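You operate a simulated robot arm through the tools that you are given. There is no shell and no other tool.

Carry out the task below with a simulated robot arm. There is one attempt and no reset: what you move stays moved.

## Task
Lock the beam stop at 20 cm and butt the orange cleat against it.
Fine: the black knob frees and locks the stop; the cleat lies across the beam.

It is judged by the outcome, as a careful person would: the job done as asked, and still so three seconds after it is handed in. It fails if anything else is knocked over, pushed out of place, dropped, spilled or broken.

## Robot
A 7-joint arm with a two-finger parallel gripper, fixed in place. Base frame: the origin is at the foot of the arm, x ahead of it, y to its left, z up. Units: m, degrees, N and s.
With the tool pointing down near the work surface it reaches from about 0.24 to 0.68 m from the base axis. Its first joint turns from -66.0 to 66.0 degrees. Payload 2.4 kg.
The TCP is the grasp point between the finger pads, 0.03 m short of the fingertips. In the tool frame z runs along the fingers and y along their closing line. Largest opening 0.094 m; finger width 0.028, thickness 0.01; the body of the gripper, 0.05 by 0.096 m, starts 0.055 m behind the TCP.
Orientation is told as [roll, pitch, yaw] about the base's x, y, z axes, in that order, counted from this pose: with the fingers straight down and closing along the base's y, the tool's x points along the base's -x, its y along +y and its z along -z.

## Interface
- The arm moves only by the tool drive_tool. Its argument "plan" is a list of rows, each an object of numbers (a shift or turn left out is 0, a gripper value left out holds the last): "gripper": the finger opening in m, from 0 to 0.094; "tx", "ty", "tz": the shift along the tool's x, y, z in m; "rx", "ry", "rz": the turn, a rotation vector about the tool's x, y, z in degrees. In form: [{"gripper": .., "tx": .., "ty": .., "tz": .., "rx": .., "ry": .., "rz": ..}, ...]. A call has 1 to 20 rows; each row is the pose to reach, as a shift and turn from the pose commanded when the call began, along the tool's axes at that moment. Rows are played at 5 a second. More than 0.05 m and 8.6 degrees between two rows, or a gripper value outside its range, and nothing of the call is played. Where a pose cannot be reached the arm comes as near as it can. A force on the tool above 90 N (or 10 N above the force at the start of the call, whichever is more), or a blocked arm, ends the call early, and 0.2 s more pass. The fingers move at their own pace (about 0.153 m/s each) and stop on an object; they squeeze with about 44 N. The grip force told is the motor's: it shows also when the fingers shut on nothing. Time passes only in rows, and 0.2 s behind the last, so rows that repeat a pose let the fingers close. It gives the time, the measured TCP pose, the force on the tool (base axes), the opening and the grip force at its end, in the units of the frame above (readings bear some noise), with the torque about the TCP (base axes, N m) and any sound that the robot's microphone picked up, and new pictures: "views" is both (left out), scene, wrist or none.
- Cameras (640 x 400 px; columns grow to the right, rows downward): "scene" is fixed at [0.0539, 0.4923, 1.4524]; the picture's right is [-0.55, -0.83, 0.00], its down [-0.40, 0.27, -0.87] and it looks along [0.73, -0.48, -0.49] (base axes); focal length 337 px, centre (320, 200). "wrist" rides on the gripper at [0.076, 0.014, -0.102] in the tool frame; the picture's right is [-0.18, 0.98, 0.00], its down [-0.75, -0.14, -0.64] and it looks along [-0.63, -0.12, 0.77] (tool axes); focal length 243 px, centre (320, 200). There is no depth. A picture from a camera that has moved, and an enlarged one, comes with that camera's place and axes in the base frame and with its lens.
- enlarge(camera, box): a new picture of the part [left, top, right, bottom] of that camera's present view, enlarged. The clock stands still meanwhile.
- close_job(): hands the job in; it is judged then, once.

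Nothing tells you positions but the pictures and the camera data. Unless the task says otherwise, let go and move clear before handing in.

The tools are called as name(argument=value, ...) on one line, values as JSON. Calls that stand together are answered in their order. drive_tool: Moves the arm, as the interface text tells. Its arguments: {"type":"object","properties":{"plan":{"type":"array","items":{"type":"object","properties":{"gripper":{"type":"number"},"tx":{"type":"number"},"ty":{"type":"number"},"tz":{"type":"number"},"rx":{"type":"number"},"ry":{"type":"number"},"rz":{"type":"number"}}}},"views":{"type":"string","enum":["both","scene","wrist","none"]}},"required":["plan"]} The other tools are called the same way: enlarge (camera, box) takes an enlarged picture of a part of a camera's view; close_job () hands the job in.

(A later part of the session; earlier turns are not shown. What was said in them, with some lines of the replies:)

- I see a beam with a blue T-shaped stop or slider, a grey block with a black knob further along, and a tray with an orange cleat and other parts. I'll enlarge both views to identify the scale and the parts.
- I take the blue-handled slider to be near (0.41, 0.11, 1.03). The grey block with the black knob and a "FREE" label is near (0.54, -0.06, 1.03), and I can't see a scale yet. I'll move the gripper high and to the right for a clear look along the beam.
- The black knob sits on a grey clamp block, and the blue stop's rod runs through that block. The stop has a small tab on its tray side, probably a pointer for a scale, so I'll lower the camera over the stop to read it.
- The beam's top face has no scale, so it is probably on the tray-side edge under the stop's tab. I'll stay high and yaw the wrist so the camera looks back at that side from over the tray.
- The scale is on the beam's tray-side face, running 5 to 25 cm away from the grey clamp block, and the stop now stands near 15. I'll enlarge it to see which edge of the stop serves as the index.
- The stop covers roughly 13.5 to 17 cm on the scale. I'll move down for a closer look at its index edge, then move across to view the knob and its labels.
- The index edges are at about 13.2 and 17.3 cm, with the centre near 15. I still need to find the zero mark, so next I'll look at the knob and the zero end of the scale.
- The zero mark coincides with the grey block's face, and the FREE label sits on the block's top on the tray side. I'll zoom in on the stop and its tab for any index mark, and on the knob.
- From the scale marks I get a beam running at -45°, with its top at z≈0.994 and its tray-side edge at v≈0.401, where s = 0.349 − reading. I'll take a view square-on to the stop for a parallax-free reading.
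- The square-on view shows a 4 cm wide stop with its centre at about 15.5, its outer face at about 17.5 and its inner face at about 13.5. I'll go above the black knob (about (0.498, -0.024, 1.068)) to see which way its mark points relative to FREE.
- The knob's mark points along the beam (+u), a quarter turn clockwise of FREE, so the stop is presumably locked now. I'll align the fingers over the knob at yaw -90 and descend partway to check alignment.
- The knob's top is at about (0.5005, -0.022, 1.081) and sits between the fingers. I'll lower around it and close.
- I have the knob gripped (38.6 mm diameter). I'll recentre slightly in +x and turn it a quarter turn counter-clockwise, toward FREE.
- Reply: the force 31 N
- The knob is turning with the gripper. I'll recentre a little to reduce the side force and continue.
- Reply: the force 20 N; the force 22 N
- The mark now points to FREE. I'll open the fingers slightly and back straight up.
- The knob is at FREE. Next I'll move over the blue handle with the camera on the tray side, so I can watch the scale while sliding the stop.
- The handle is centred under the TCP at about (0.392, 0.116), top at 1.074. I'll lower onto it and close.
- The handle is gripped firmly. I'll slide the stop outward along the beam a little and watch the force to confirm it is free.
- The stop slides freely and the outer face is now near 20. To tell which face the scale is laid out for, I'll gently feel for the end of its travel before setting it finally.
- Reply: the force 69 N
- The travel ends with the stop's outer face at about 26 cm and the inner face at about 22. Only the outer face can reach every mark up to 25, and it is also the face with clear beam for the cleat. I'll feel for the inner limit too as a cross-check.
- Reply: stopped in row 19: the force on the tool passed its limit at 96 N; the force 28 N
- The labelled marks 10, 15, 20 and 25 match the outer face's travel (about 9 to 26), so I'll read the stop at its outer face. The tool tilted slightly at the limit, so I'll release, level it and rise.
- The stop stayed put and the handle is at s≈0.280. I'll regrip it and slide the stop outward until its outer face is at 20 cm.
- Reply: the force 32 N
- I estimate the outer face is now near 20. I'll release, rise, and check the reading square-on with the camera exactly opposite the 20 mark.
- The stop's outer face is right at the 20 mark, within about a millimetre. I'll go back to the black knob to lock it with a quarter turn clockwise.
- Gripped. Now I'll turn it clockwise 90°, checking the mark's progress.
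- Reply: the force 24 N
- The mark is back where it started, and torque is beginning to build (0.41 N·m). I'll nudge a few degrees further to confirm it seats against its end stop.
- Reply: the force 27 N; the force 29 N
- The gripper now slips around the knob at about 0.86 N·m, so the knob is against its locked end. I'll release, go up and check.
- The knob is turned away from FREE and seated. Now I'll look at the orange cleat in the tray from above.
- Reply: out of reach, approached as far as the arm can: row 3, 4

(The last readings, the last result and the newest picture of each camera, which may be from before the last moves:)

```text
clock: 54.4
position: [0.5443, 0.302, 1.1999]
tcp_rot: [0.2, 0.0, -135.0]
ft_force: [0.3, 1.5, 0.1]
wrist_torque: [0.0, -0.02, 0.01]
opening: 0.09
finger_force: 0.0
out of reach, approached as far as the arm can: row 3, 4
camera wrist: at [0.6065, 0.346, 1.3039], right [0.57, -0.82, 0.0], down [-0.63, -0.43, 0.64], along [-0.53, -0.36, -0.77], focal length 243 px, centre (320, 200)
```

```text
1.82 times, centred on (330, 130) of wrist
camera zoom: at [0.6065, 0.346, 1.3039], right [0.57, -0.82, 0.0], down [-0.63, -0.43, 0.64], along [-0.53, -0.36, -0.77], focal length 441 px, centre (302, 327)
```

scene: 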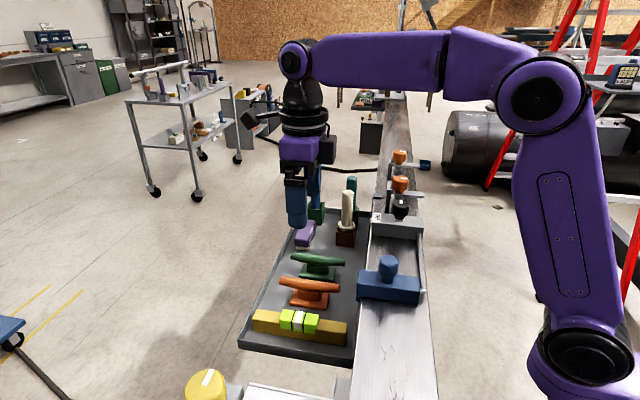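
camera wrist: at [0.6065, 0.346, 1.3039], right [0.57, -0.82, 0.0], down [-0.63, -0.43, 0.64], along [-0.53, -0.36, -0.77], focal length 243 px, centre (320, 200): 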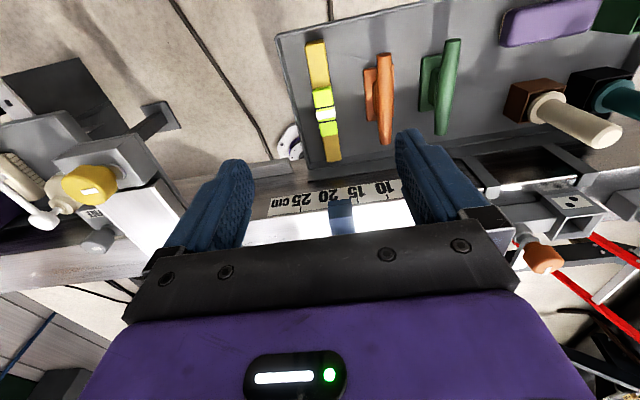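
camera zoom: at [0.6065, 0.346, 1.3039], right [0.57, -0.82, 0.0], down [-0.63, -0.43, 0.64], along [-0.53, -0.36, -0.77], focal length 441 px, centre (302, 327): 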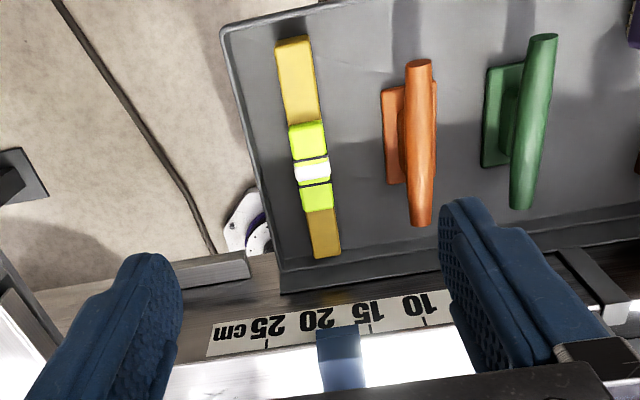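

Triangulating both views, the tray sits about 10 cm below the beam top. The orange cleat's bar is about 14 cm long, centred near (0.556, 0.182, 0.89) and already parallel to the across-beam direction. Its base is about 9 × 5 cm. I'll move above it.

drive_tool(plan=[{"tx": -0.02, "ty": 0.02}, {"tx": -0.04, "ty": 0.045}, {"tx": -0.06, "ty": 0.07}, {"tx": -0.0767, "ty": 0.0937}, {"tx": -0.0767, "ty": 0.0937, "tz": 0.04}, {"tx": -0.0767, "ty": 0.0937, "tz": 0.08}, {"tx": -0.0767, "ty": 0.0937, "tz": 0.12}, {"tx": -0.0767, "ty": 0.0937, "tz": 0.15}, {"tx": -0.0767, "ty": 0.0937, "tz": 0.15}])

enlarge(camera="wrist", box=[220, 0, 440, 240])

enlarge(camera="scene", box=[240, 180, 430, 320])

```text
clock: 56.4
position: [0.5559, 0.1819, 1.0512]
tcp_rot: [0.2, 0.2, -134.9]
ft_force: [0.2, -0.3, 0.3]
wrist_torque: [-0.01, 0.0, 0.02]
opening: 0.0899
finger_force: 0.0
camera wrist: at [0.6185, 0.2244, 1.1539], right [0.57, -0.82, 0.0], down [-0.64, -0.43, 0.64], along [-0.53, -0.36, -0.77], focal length 243 px, centre (320, 200)
```

scene: 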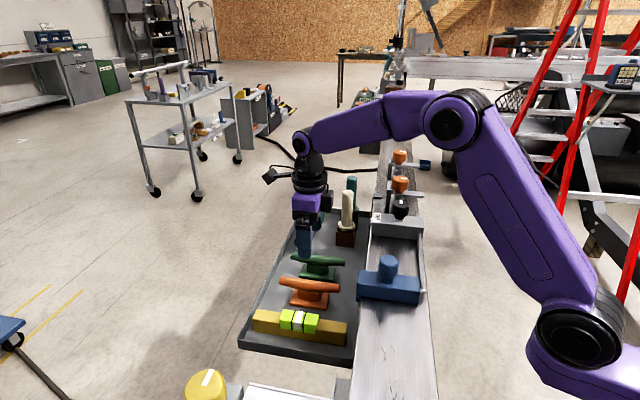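
wrist: 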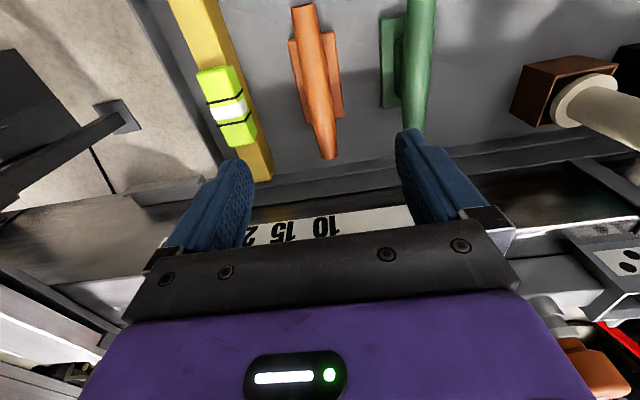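

```text
1.67 times, centred on (330, 120) of wrist
camera zoom: at [0.6185, 0.2244, 1.1539], right [0.57, -0.82, 0.0], down [-0.64, -0.43, 0.64], along [-0.53, -0.36, -0.77], focal length 404 px, centre (303, 333)
```

zoom: 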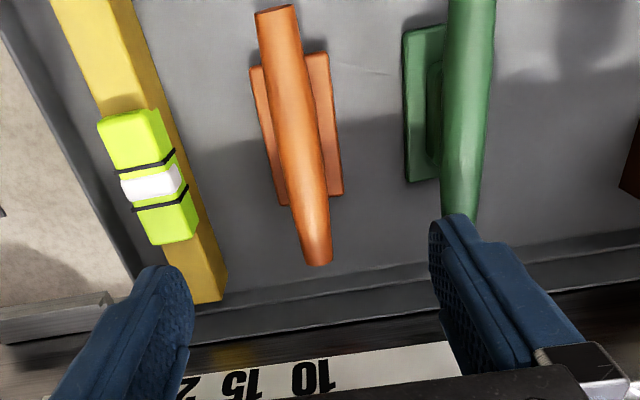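

```text
2.86 times, centred on (335, 250) of scene
camera zoom: at [0.0539, 0.4923, 1.4524], right [-0.55, -0.83, 0.0], down [-0.4, 0.27, -0.87], along [0.73, -0.48, -0.49], focal length 962 px, centre (277, 57)
```

zoom: 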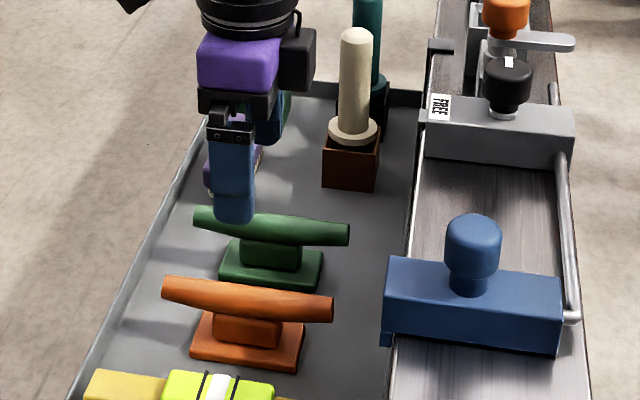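

The cleat's bar is centred at about (0.557, 0.184, 0.899), and its base measures 4.6 × 8.6 cm with its top at about 0.862. I'll descend with the fingers straddling the bar and grip.

drive_tool(plan=[{"tx": 0.0025, "gripper": 0.06, "tz": 0.03}, {"tx": 0.0025, "tz": 0.07}, {"tx": 0.0025, "tz": 0.1}, {"tx": 0.0025, "tz": 0.125}, {"tx": 0.0025, "tz": 0.14}, {"tx": 0.0025, "tz": 0.148}, {"tx": 0.0025, "tz": 0.148}])

enlarge(camera="scene", box=[240, 180, 430, 320])

```text
clock: 58.0
position: [0.5594, 0.1837, 0.9025]
tcp_rot: [0.1, 0.1, -135.0]
ft_force: [-0.3, -1.3, -1.0]
wrist_torque: [0.0, -0.02, 0.01]
opening: 0.0603
finger_force: 0.0
camera wrist: at [0.622, 0.227, 1.0057], right [0.57, -0.82, 0.0], down [-0.64, -0.43, 0.64], along [-0.53, -0.36, -0.77], focal length 243 px, centre (320, 200)
```

scene: 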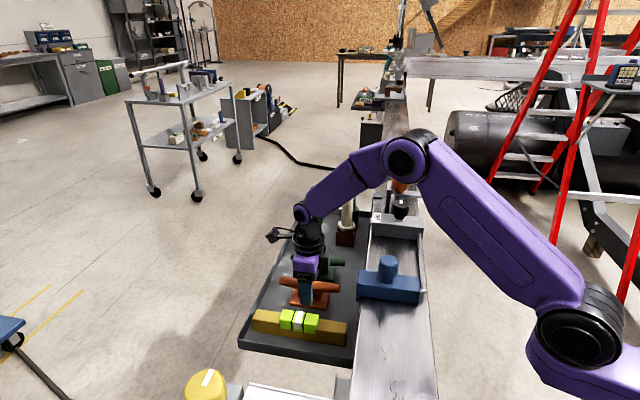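
wrist: 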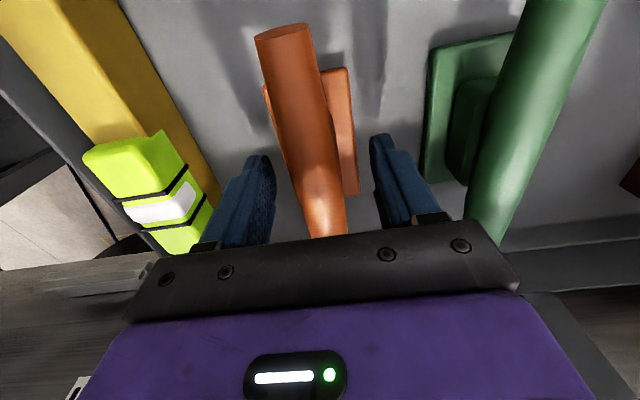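

```text
2.86 times, centred on (335, 250) of scene
camera zoom: at [0.0539, 0.4923, 1.4524], right [-0.55, -0.83, 0.0], down [-0.4, 0.27, -0.87], along [0.73, -0.48, -0.49], focal length 962 px, centre (277, 57)
```

zoom: 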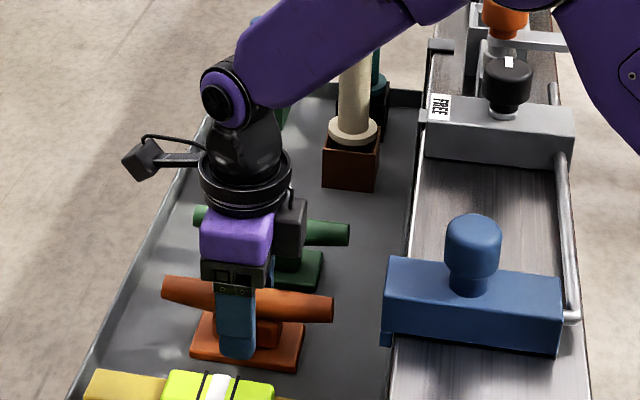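

The fingers straddle the bar at its centre. I'll close on it and lift a few centimetres.

drive_tool(plan=[{"gripper": 0.01}, {"gripper": 0.01}, {"gripper": 0.01}], views="none")

drive_tool(plan=[{"tz": -0.01}, {"tz": -0.03}, {"tz": -0.06}, {"tz": -0.06}])

enlarge(camera="scene", box=[240, 180, 430, 320])

```text
clock: 58.8
position: [0.5599, 0.1829, 0.9029]
tcp_rot: [0.1, 0.0, -134.9]
ft_force: [-0.2, 0.5, 0.3]
wrist_torque: [-0.04, 0.01, 0.0]
opening: 0.0277
finger_force: 43.7
```

```text
clock: 59.8
position: [0.5586, 0.1834, 0.9617]
tcp_rot: [0.2, 0.1, -135.0]
ft_force: [-0.1, -0.4, -2.4]
wrist_torque: [0.03, 0.02, 0.01]
opening: 0.0277
finger_force: 44.0
camera wrist: at [0.6206, 0.2273, 1.0652], right [0.57, -0.82, 0.0], down [-0.64, -0.43, 0.64], along [-0.53, -0.36, -0.77], focal length 243 px, centre (320, 200)
```

scene: 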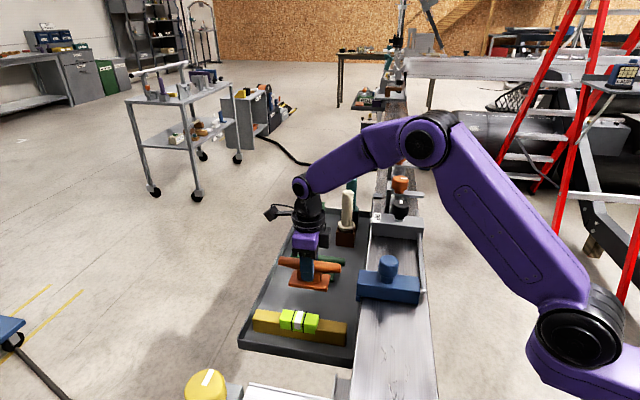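
wrist: 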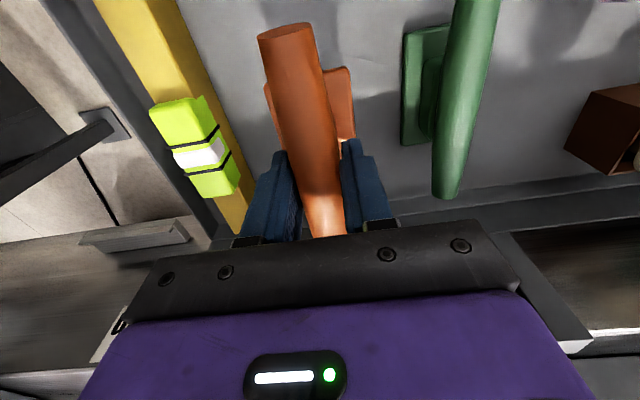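

```text
2.86 times, centred on (335, 250) of scene
camera zoom: at [0.0539, 0.4923, 1.4524], right [-0.55, -0.83, 0.0], down [-0.4, 0.27, -0.87], along [0.73, -0.48, -0.49], focal length 962 px, centre (277, 57)
```

zoom: 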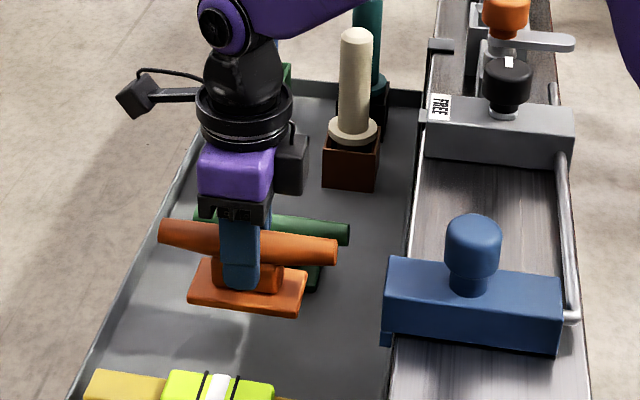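

The cleat is held squarely and weighs about 0.24 kg. I'll lift it well clear, then carry it to the beam about 2 cm short of the stop's outer face.

drive_tool(plan=[{"tz": -0.04}, {"tz": -0.08}, {"tz": -0.12}, {"tz": -0.16}, {"tz": -0.2}, {"tz": -0.22}, {"tz": -0.22, "tx": -0.02, "ty": -0.017}, {"tz": -0.22, "tx": -0.045, "ty": -0.038}, {"tz": -0.22, "tx": -0.075, "ty": -0.063}, {"tz": -0.22, "tx": -0.105, "ty": -0.088}, {"tz": -0.22, "tx": -0.135, "ty": -0.113}, {"tz": -0.22, "tx": -0.16, "ty": -0.134}, {"tz": -0.22, "tx": -0.18, "ty": -0.15}, {"tz": -0.22, "tx": -0.1887, "ty": -0.158}, {"tz": -0.22, "tx": -0.1887, "ty": -0.158}])

enlarge(camera="scene", box=[300, 200, 480, 380])

```text
clock: 63.0
position: [0.3127, 0.162, 1.1819]
tcp_rot: [0.2, 0.1, -135.0]
ft_force: [0.6, -0.1, -1.9]
wrist_torque: [-0.04, 0.03, 0.02]
opening: 0.0278
finger_force: 43.8
camera wrist: at [0.3747, 0.2053, 1.2853], right [0.57, -0.82, 0.0], down [-0.63, -0.43, 0.64], along [-0.53, -0.36, -0.77], focal length 243 px, centre (320, 200)
```

scene: 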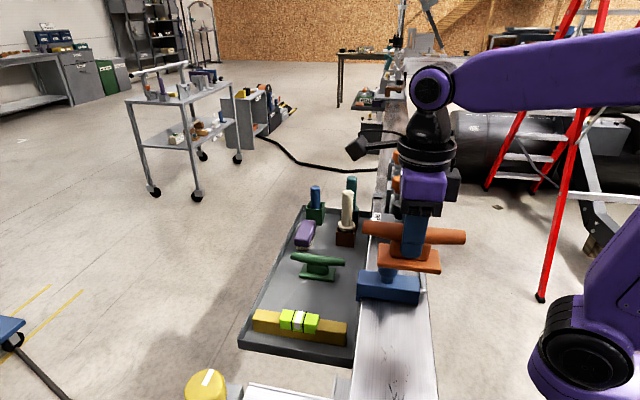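
wrist: 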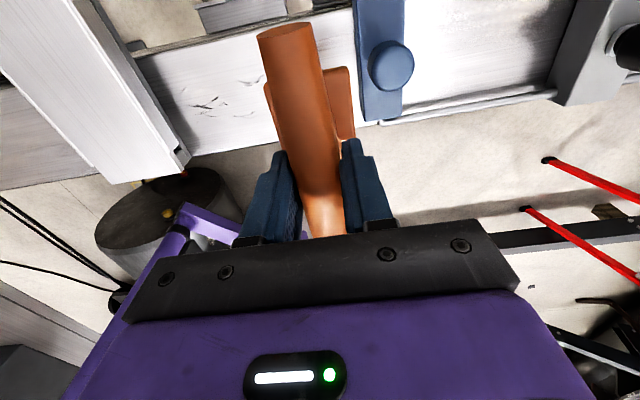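

```text
2.22 times, centred on (390, 290) of scene
camera zoom: at [0.0539, 0.4923, 1.4524], right [-0.55, -0.83, 0.0], down [-0.4, 0.27, -0.87], along [0.73, -0.48, -0.49], focal length 748 px, centre (164, 0)
```

zoom: 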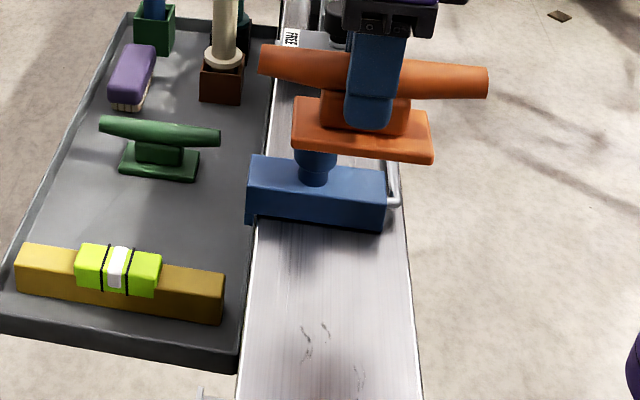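

The cleat is over the beam at s≈0.107. I'll lower it to just above the surface and check clearance to the stop.

drive_tool(plan=[{"tz": 0.035}, {"tz": 0.07}, {"tz": 0.1}, {"tz": 0.115}, {"tz": 0.12}, {"tz": 0.12}])

enlarge(camera="scene", box=[330, 220, 470, 340])

enlarge(camera="wrist", box=[220, 0, 440, 180])

```text
clock: 64.3
position: [0.3134, 0.1614, 1.0623]
tcp_rot: [0.0, 0.1, -135.0]
ft_force: [0.5, 0.3, -3.1]
wrist_torque: [-0.02, 0.01, 0.0]
opening: 0.0277
finger_force: 44.0
camera wrist: at [0.3751, 0.2048, 1.165], right [0.57, -0.82, 0.0], down [-0.64, -0.43, 0.64], along [-0.53, -0.36, -0.77], focal length 243 px, centre (320, 200)
```

scene: 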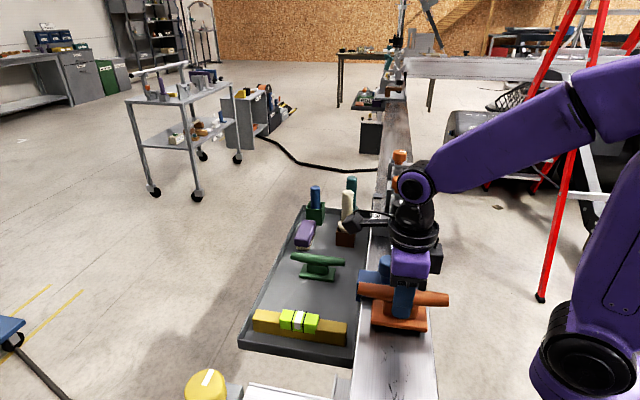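
wrist: 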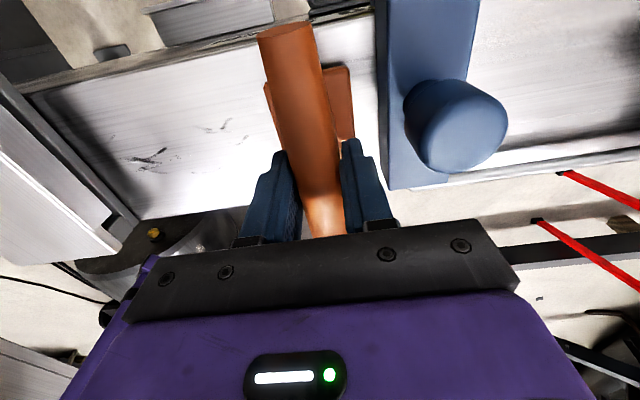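

```text
3.33 times, centred on (400, 280) of scene
camera zoom: at [0.0539, 0.4923, 1.4524], right [-0.55, -0.83, 0.0], down [-0.4, 0.27, -0.87], along [0.73, -0.48, -0.49], focal length 1122 px, centre (53, -67)
```

zoom: 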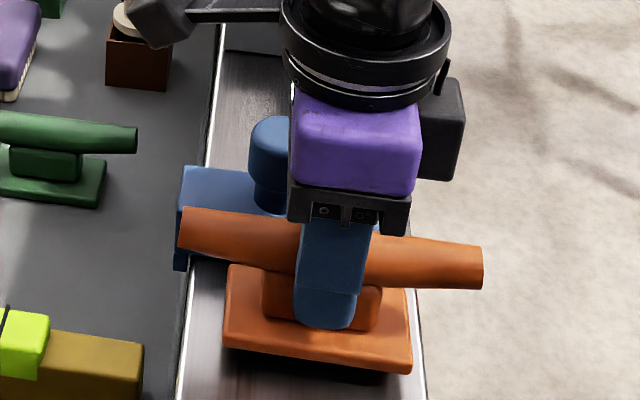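

```text
2.22 times, centred on (330, 90) of wrist
camera zoom: at [0.3751, 0.2048, 1.165], right [0.57, -0.82, 0.0], down [-0.64, -0.43, 0.64], along [-0.53, -0.36, -0.77], focal length 539 px, centre (298, 444)
```

zoom: 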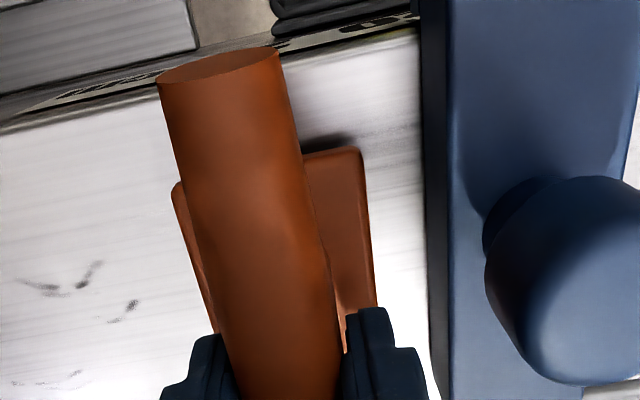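

Clearance is good. I'll shift about 8 mm toward the tray to centre it on the beam, then lower gently to contact.

drive_tool(plan=[{"tx": 0.008}, {"tx": 0.008, "tz": 0.004}, {"tx": 0.008, "tz": 0.007}, {"tx": 0.008, "tz": 0.009}, {"tx": 0.008, "tz": 0.01}], views="scene")

enlarge(camera="scene", box=[330, 220, 470, 340])

```text
clock: 65.5
position: [0.3177, 0.1674, 1.0523]
tcp_rot: [0.2, 0.2, -135.0]
ft_force: [-3.8, -0.6, 11.3]
wrist_torque: [-0.21, -0.07, -0.09]
opening: 0.0276
finger_force: 44.0
```

scene: 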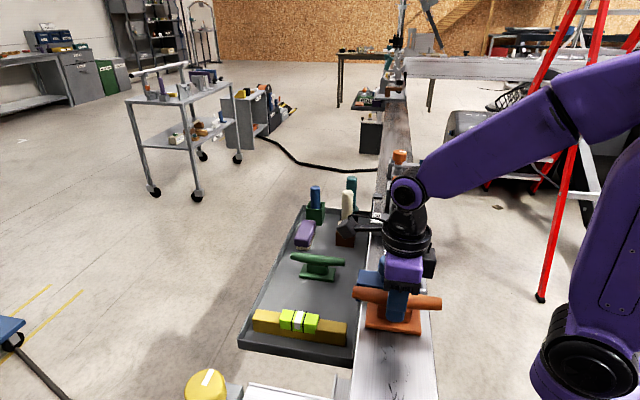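

```text
3.33 times, centred on (400, 280) of scene
camera zoom: at [0.0537, 0.4922, 1.4525], right [-0.55, -0.83, 0.0], down [-0.4, 0.27, -0.87], along [0.73, -0.48, -0.49], focal length 1122 px, centre (53, -67)
```

zoom: 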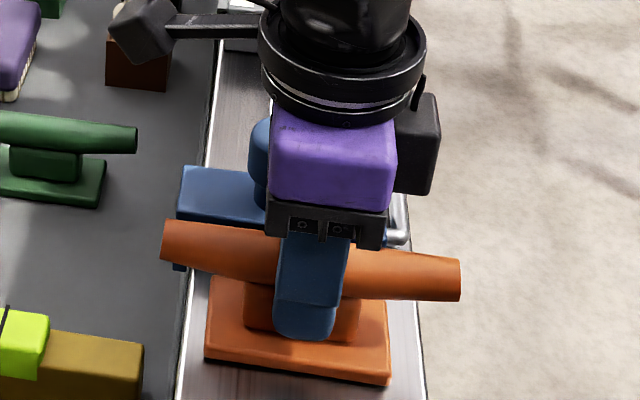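

The base is on the beam and reads about 11 N of contact. I'll open slightly and lift straight away.

drive_tool(plan=[{"tz": -0.001, "gripper": 0.042}, {"tz": -0.001, "gripper": 0.042}, {"tz": -0.02}, {"tz": -0.05}, {"tz": -0.09}, {"tz": -0.13}, {"tz": -0.13}])

enlarge(camera="scene", box=[330, 220, 470, 340])

enlarge(camera="wrist", box=[220, 0, 440, 220])

```text
clock: 67.2
position: [0.3176, 0.1685, 1.1835]
tcp_rot: [0.3, 0.1, -135.0]
ft_force: [-0.7, 0.2, -0.8]
wrist_torque: [-0.02, 0.03, 0.02]
opening: 0.0421
finger_force: 0.1
camera wrist: at [0.3804, 0.2112, 1.2862], right [0.57, -0.82, 0.0], down [-0.64, -0.43, 0.64], along [-0.53, -0.36, -0.77], focal length 243 px, centre (320, 200)
```

scene: 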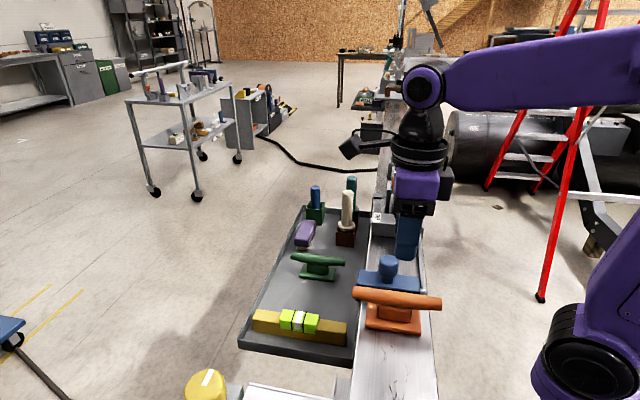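
wrist: 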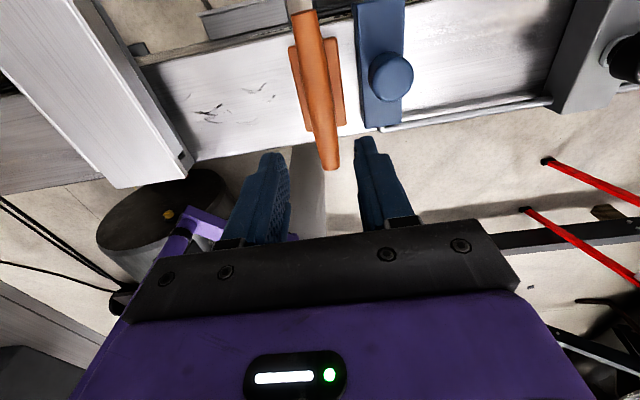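

```text
3.33 times, centred on (400, 280) of scene
camera zoom: at [0.0539, 0.4923, 1.4524], right [-0.55, -0.83, 0.0], down [-0.4, 0.27, -0.87], along [0.73, -0.48, -0.49], focal length 1122 px, centre (53, -67)
```

zoom: 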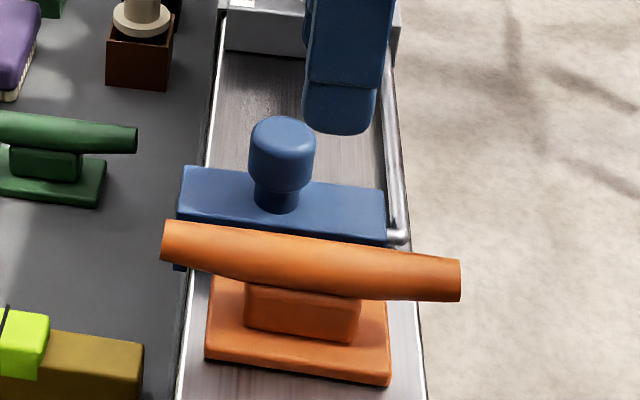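

```text
1.82 times, centred on (330, 110) of wrist
camera zoom: at [0.3804, 0.2112, 1.2862], right [0.57, -0.82, 0.0], down [-0.64, -0.43, 0.64], along [-0.53, -0.36, -0.77], focal length 441 px, centre (302, 364)
```

zoom: 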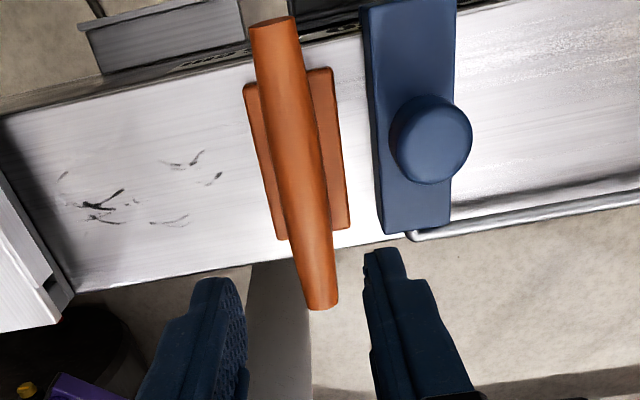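

The cleat stands square on the beam about 2 cm short of the stop. I'll turn the gripper so both fingertips can push the base's back edge squarely toward the stop.

drive_tool(plan=[{"ty": -0.005, "rz": -7.5, "gripper": 0.06}, {"ty": -0.01, "rz": -15}, {"ty": -0.015, "rz": -22.5}, {"ty": -0.02, "rz": -30}, {"ty": -0.025, "rz": -37.5}, {"ty": -0.03, "rz": -45}, {"ty": -0.035, "rz": -52.5}, {"ty": -0.04, "rz": -60}, {"ty": -0.045, "rz": -67.5}, {"ty": -0.05, "rz": -75}, {"ty": -0.055, "rz": -82.5}, {"ty": -0.0604, "rz": -90}, {"ty": -0.0604, "rz": -90}])

enlarge(camera="wrist", box=[200, 60, 440, 240])

```text
clock: 70.0
position: [0.2758, 0.2103, 1.1816]
tcp_rot: [0.1, -0.2, -44.9]
ft_force: [-0.6, -1.1, 0.0]
wrist_torque: [0.03, 0.01, -0.04]
opening: 0.0599
finger_force: 0.1
camera wrist: at [0.2302, 0.2735, 1.2845], right [0.82, 0.57, 0.0], down [0.43, -0.63, 0.64], along [0.37, -0.53, -0.76], focal length 243 px, centre (320, 200)
```

scene: 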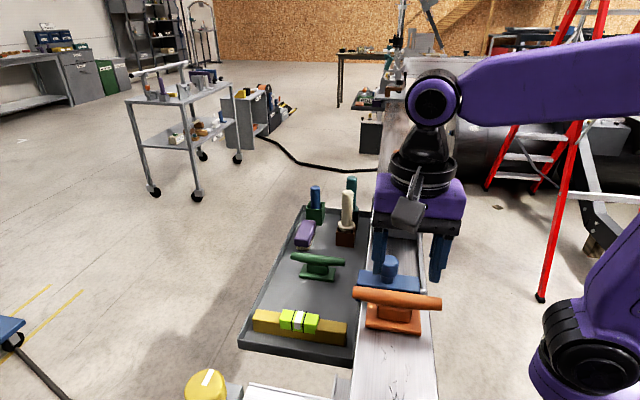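
wrist: 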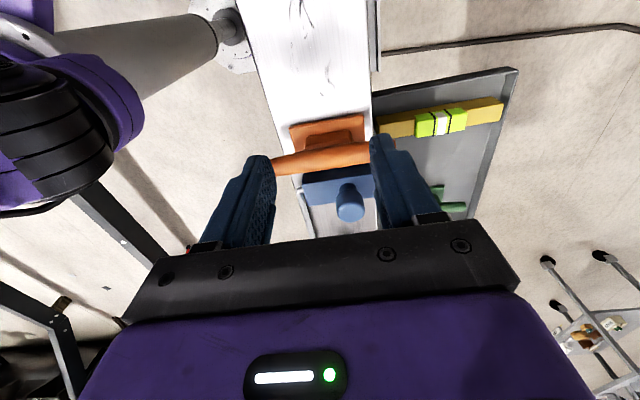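

```text
2.22 times, centred on (320, 150) of wrist
camera zoom: at [0.2302, 0.2735, 1.2845], right [0.82, 0.57, 0.0], down [0.43, -0.63, 0.64], along [0.37, -0.53, -0.76], focal length 539 px, centre (320, 311)
```

zoom: 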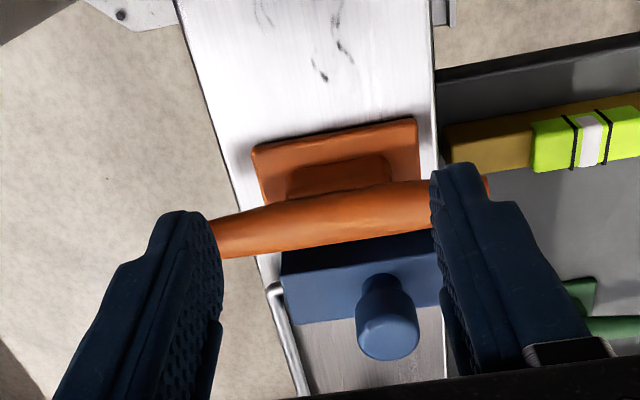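

The base's back edge is at s≈0.079, with the fingers about 2 cm behind it. I'll lower the fingertips to just above the beam surface.

drive_tool(plan=[{"tz": 0.04}, {"tz": 0.08}, {"tz": 0.115}, {"tz": 0.135}, {"tz": 0.145}, {"tz": 0.15}, {"tz": 0.15}])

enlarge(camera="scene", box=[330, 220, 470, 340])

enlarge(camera="wrist", box=[200, 60, 440, 240])

```text
clock: 71.5
position: [0.2757, 0.209, 1.0312]
tcp_rot: [0.0, -0.2, -45.0]
ft_force: [1.5, 1.2, 0.6]
wrist_torque: [0.03, -0.03, 0.0]
opening: 0.06
finger_force: 0.1
camera wrist: at [0.2305, 0.2739, 1.134], right [0.82, 0.57, 0.0], down [0.43, -0.63, 0.64], along [0.37, -0.53, -0.76], focal length 243 px, centre (320, 200)
```

scene: 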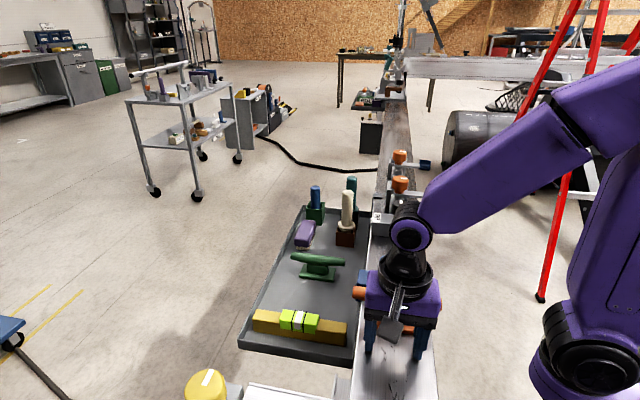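
wrist: 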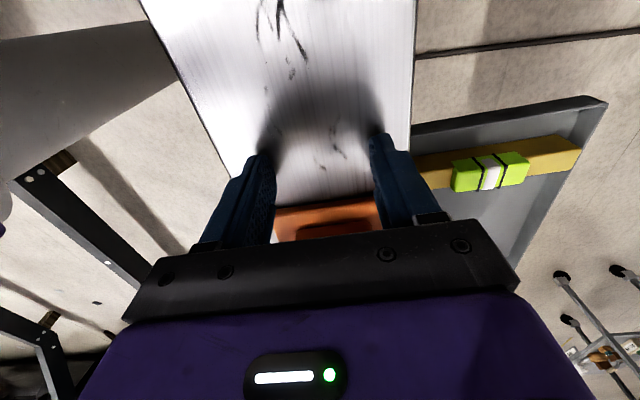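

```text
3.33 times, centred on (400, 280) of scene
camera zoom: at [0.0539, 0.4923, 1.4524], right [-0.55, -0.83, 0.0], down [-0.4, 0.27, -0.87], along [0.73, -0.48, -0.49], focal length 1122 px, centre (53, -67)
```

zoom: 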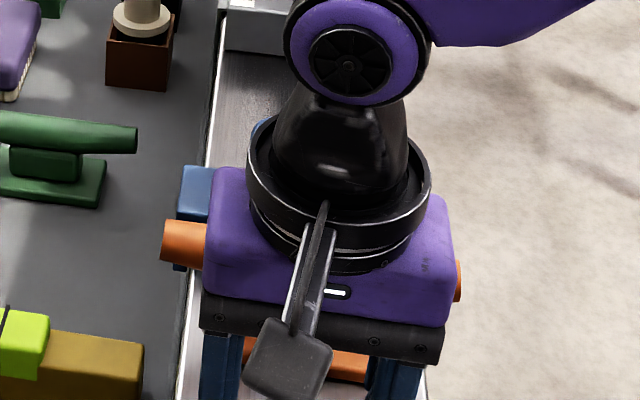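

```text
2.22 times, centred on (320, 150) of wrist
camera zoom: at [0.2305, 0.2739, 1.134], right [0.82, 0.57, 0.0], down [0.43, -0.63, 0.64], along [0.37, -0.53, -0.76], focal length 539 px, centre (320, 311)
```

zoom: 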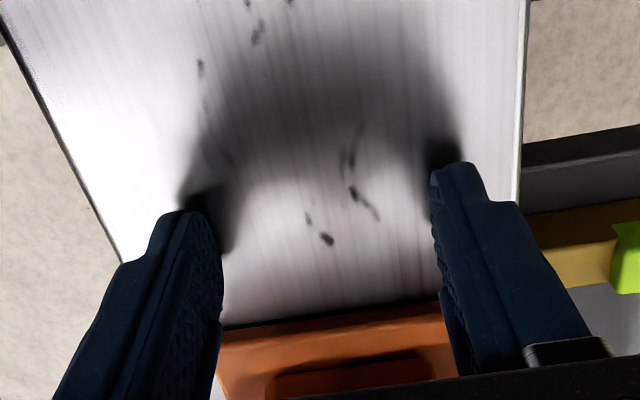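

drive_tool(plan=[{"tx": -0.006}, {"tx": -0.012}, {"tx": -0.016}, {"tx": -0.02}, {"tx": -0.024}, {"tx": -0.028}, {"tx": -0.032}, {"tx": -0.035}, {"tx": -0.035}])

drive_tool(plan=[{"tx": -0.001}, {"tx": -0.002}, {"tx": -0.003}, {"tx": -0.004}, {"tx": -0.004}], views="scene")

```text
clock: 73.5
position: [0.3014, 0.1846, 1.0321]
tcp_rot: [0.2, -0.2, -44.8]
ft_force: [-1.2, 1.4, -0.4]
wrist_torque: [0.02, 0.01, 0.02]
opening: 0.06
finger_force: 0.0
camera wrist: at [0.2556, 0.249, 1.1346], right [0.82, 0.57, 0.0], down [0.43, -0.63, 0.64], along [0.37, -0.53, -0.76], focal length 243 px, centre (320, 200)
```

scene: 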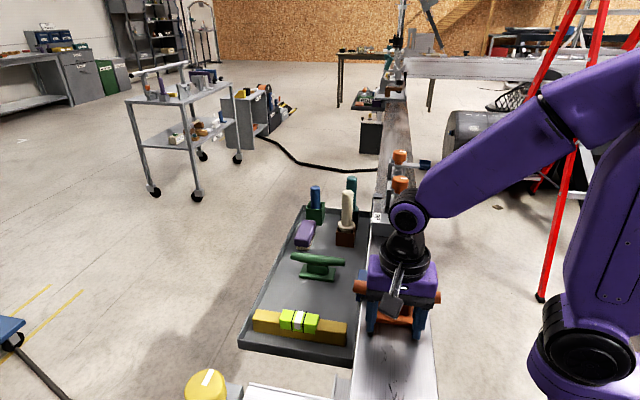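
wrist: 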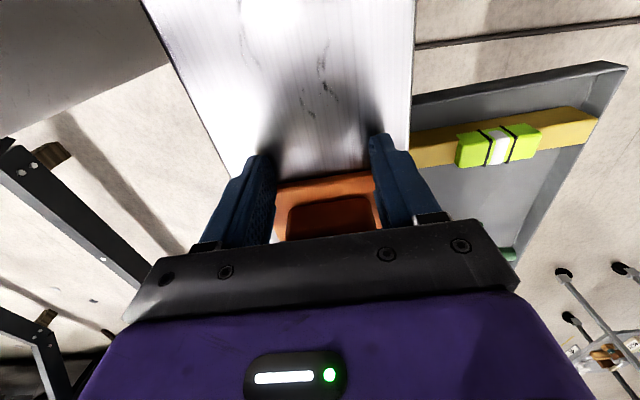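

```text
clock: 74.8
position: [0.303, 0.1825, 1.031]
tcp_rot: [0.1, -0.2, -45.0]
ft_force: [-6.4, 6.5, 4.3]
wrist_torque: [0.08, 0.23, -0.15]
opening: 0.06
finger_force: 0.0
```

scene: 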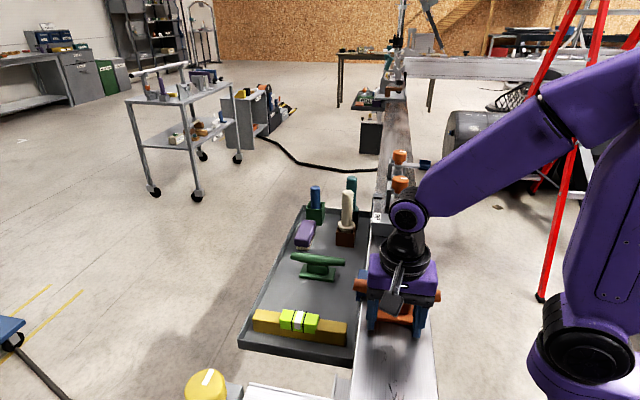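

Force jumped to about 9 N against the push, so the cleat has met the stop. I'll press slightly more to seat it and confirm the stop holds.

drive_tool(plan=[{"tx": -0.001}, {"tx": -0.0015}, {"tx": -0.0015}], views="scene")

```text
clock: 75.5
position: [0.3043, 0.1821, 1.0315]
tcp_rot: [0.2, -0.1, -44.9]
ft_force: [-14.6, 17.9, 4.0]
wrist_torque: [0.4, 0.32, -0.19]
opening: 0.0598
finger_force: 0.1
```

scene: 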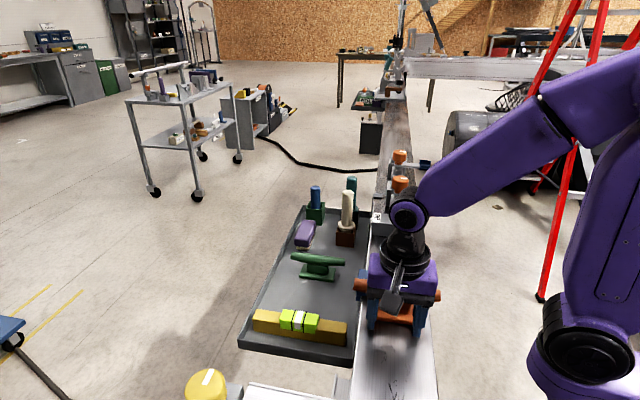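

The push is at about 23 N and the stop holds, so the lock works. I'll back off, rise, and inspect the joint and the reading.

drive_tool(plan=[{"tx": 0.006}, {"tx": 0.016}, {"tx": 0.025}, {"tx": 0.025, "tz": -0.04}, {"tx": 0.025, "tz": -0.08}, {"tx": 0.025, "tz": -0.12}, {"tx": 0.025, "tz": -0.155}, {"tx": 0.025, "tz": -0.155}])

enlarge(camera="scene", box=[340, 230, 450, 330])

enlarge(camera="wrist", box=[200, 60, 440, 240])

```text
clock: 77.3
position: [0.2855, 0.1993, 1.1876]
tcp_rot: [0.1, -0.1, -44.9]
ft_force: [0.2, 0.6, 0.3]
wrist_torque: [-0.03, 0.01, -0.02]
opening: 0.06
finger_force: 0.1
camera wrist: at [0.2403, 0.2621, 1.2897], right [0.82, 0.57, 0.0], down [0.43, -0.63, 0.64], along [0.37, -0.53, -0.76], focal length 243 px, centre (320, 200)
```

scene: 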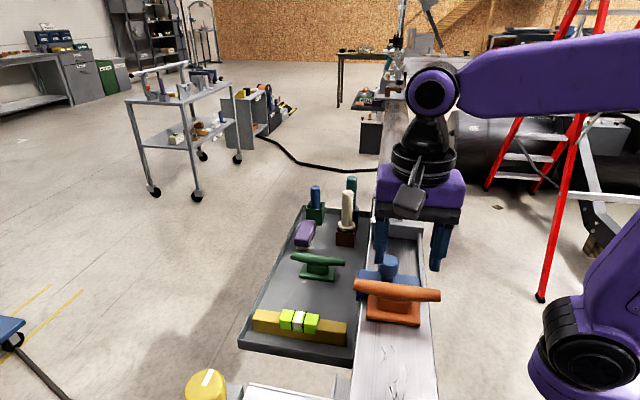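
wrist: 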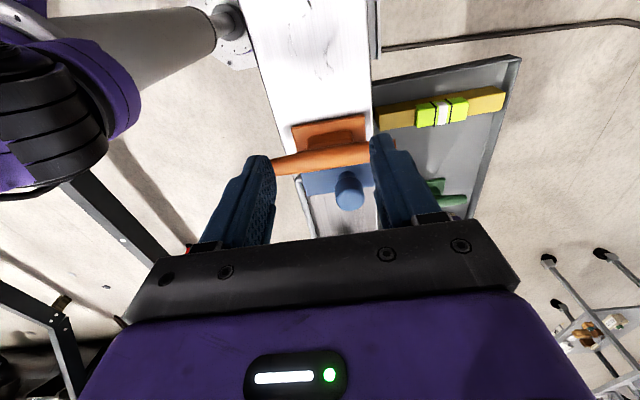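

```text
4.00 times, centred on (395, 280) of scene
camera zoom: at [0.0539, 0.4923, 1.4524], right [-0.55, -0.83, 0.0], down [-0.4, 0.27, -0.87], along [0.73, -0.48, -0.49], focal length 1347 px, centre (20, -120)
```

zoom: 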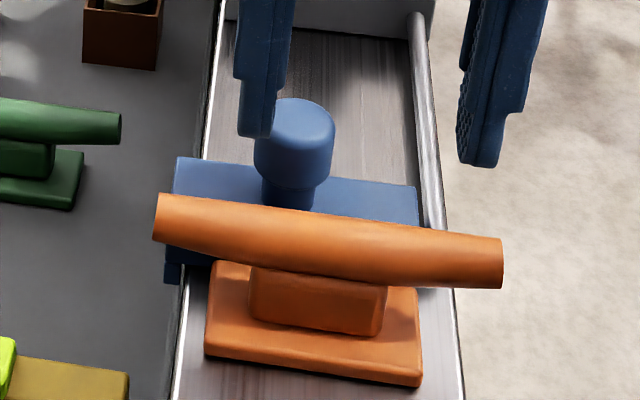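

```text
2.22 times, centred on (320, 150) of wrist
camera zoom: at [0.2403, 0.2621, 1.2897], right [0.82, 0.57, 0.0], down [0.43, -0.63, 0.64], along [0.37, -0.53, -0.76], focal length 539 px, centre (320, 311)
```

zoom: 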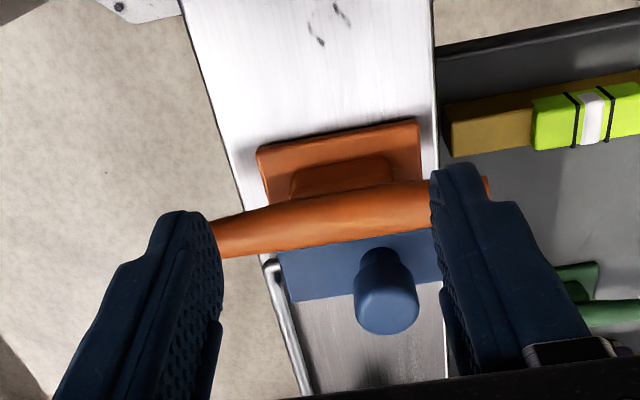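

drive_tool(plan=[{"tx": -0.008, "ty": 0.011, "rz": 7.2}, {"tx": -0.016, "ty": 0.022, "rz": 14.4}, {"tx": -0.024, "ty": 0.033, "rz": 21.6}, {"tx": -0.032, "ty": 0.044, "rz": 28.8}, {"tx": -0.04, "ty": 0.055, "rz": 36}, {"tx": -0.048, "ty": 0.066, "rz": 43.2}, {"tx": -0.056, "ty": 0.077, "rz": 50.4}, {"tx": -0.064, "ty": 0.088, "rz": 57.6}, {"tx": -0.072, "ty": 0.099, "rz": 64.8}, {"tx": -0.08, "ty": 0.11, "rz": 72}, {"tx": -0.0881, "ty": 0.1202, "rz": 79.5}, {"tx": -0.0881, "ty": 0.1202, "rz": 79.5}])

enlarge(camera="wrist", box=[250, 110, 400, 210])

enlarge(camera="wrist", box=[290, 115, 350, 160])

```text
clock: 80.0
position: [0.4337, 0.2221, 1.1867]
tcp_rot: [0.2, 0.2, -124.5]
ft_force: [0.4, 1.0, -0.1]
wrist_torque: [0.0, -0.01, 0.03]
opening: 0.0599
finger_force: 0.0
camera wrist: at [0.4873, 0.2761, 1.2906], right [0.7, -0.71, 0.0], down [-0.55, -0.54, 0.64], along [-0.45, -0.45, -0.77], focal length 243 px, centre (320, 200)
```

scene: 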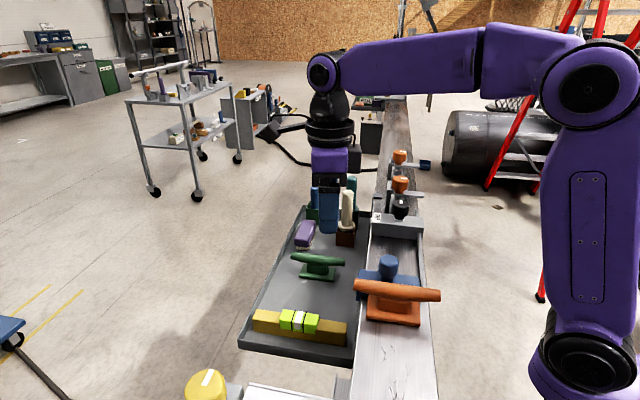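
wrist: 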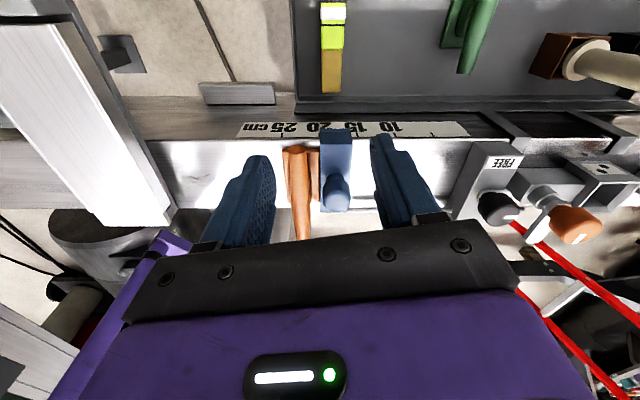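

```text
4.00 times, centred on (325, 160) of wrist
camera zoom: at [0.4873, 0.2761, 1.2906], right [0.7, -0.71, 0.0], down [-0.55, -0.54, 0.64], along [-0.45, -0.45, -0.77], focal length 970 px, centre (300, 360)
```

zoom: 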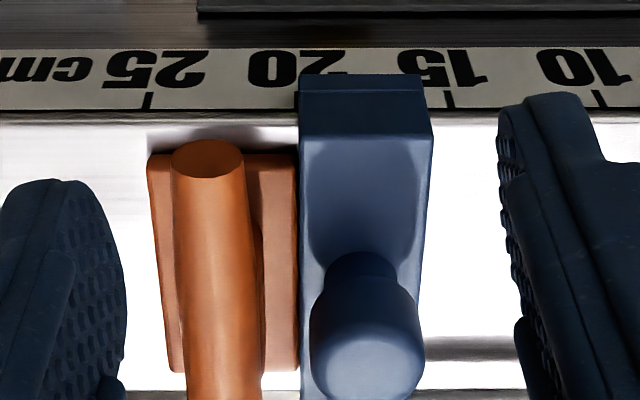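

```text
8.89 times, centred on (320, 138) of wrist
camera zoom: at [0.4873, 0.2761, 1.2906], right [0.7, -0.71, 0.0], down [-0.55, -0.54, 0.64], along [-0.45, -0.45, -0.77], focal length 2157 px, centre (320, 756)
```

zoom: 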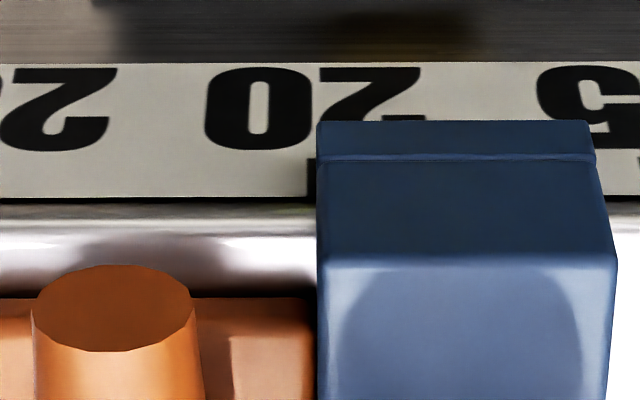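

The outer face sits on the 20 mark and the cleat's base lies flush along it. I'll take one last close look at the joint and the knob.

enlarge(camera="wrist", box=[308, 145, 338, 205])

enlarge(camera="scene", box=[340, 180, 450, 330])

drive_tool(plan=[{"tz": -0.03}, {"tz": -0.06}, {"tz": -0.06}], views="scene")

```text
6.67 times, centred on (323, 175) of wrist
camera zoom: at [0.4873, 0.2761, 1.2906], right [0.7, -0.71, 0.0], down [-0.55, -0.54, 0.64], along [-0.45, -0.45, -0.77], focal length 1618 px, centre (300, 367)
```

zoom: 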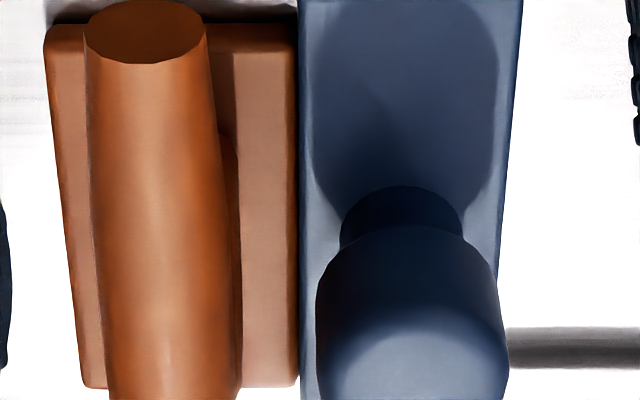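

```text
2.67 times, centred on (395, 255) of scene
camera zoom: at [0.0539, 0.4923, 1.4524], right [-0.55, -0.83, 0.0], down [-0.4, 0.27, -0.87], along [0.73, -0.48, -0.49], focal length 898 px, centre (120, 53)
```

zoom: 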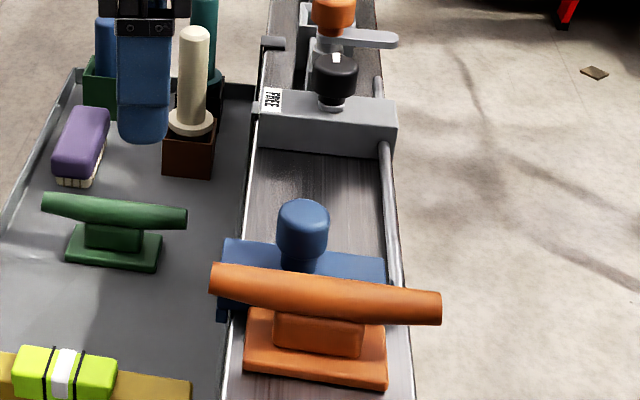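

```text
clock: 80.8
position: [0.4329, 0.2225, 1.2475]
tcp_rot: [0.3, 0.2, -124.4]
ft_force: [-0.8, -0.1, 1.1]
wrist_torque: [0.02, -0.01, 0.04]
opening: 0.0601
finger_force: 0.0
```

scene: 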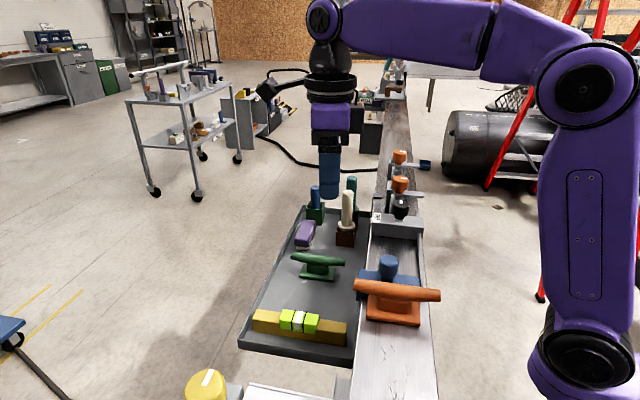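

The stop is locked with its outer face at 20 cm. The orange cleat lies across the beam flush against that face, the gripper is clear, and nothing else was disturbed. I'm handing the job in.

close_job()

```text
The job is handed in.
```

The beam stop is locked with its outer face on the 20 cm mark, and the orange cleat lies across the beam, flush against that face. I've handed the job in.

- **Which face reads 20:** the stop is 4 cm wide and has no index line, so I had to choose. I used the outer face, the one the cleat butts against. It is the only face that can reach every labelled mark (10 to 25 cm) over the stop's travel. If the inner face was meant, the stop is about 4 cm short.
- **Lock:** I turned the knob back from FREE until it came up against its end stop. The stop held when I pressed the cleat against it with about 23 N.
- **Reading and fit:** viewed square-on, the outer face is on the mark to within about a millimetre, and I saw no gap between the cleat's base and the stop.
- **Everything else:** I saw nothing else moved or knocked over, and the gripper is clear above the tray.
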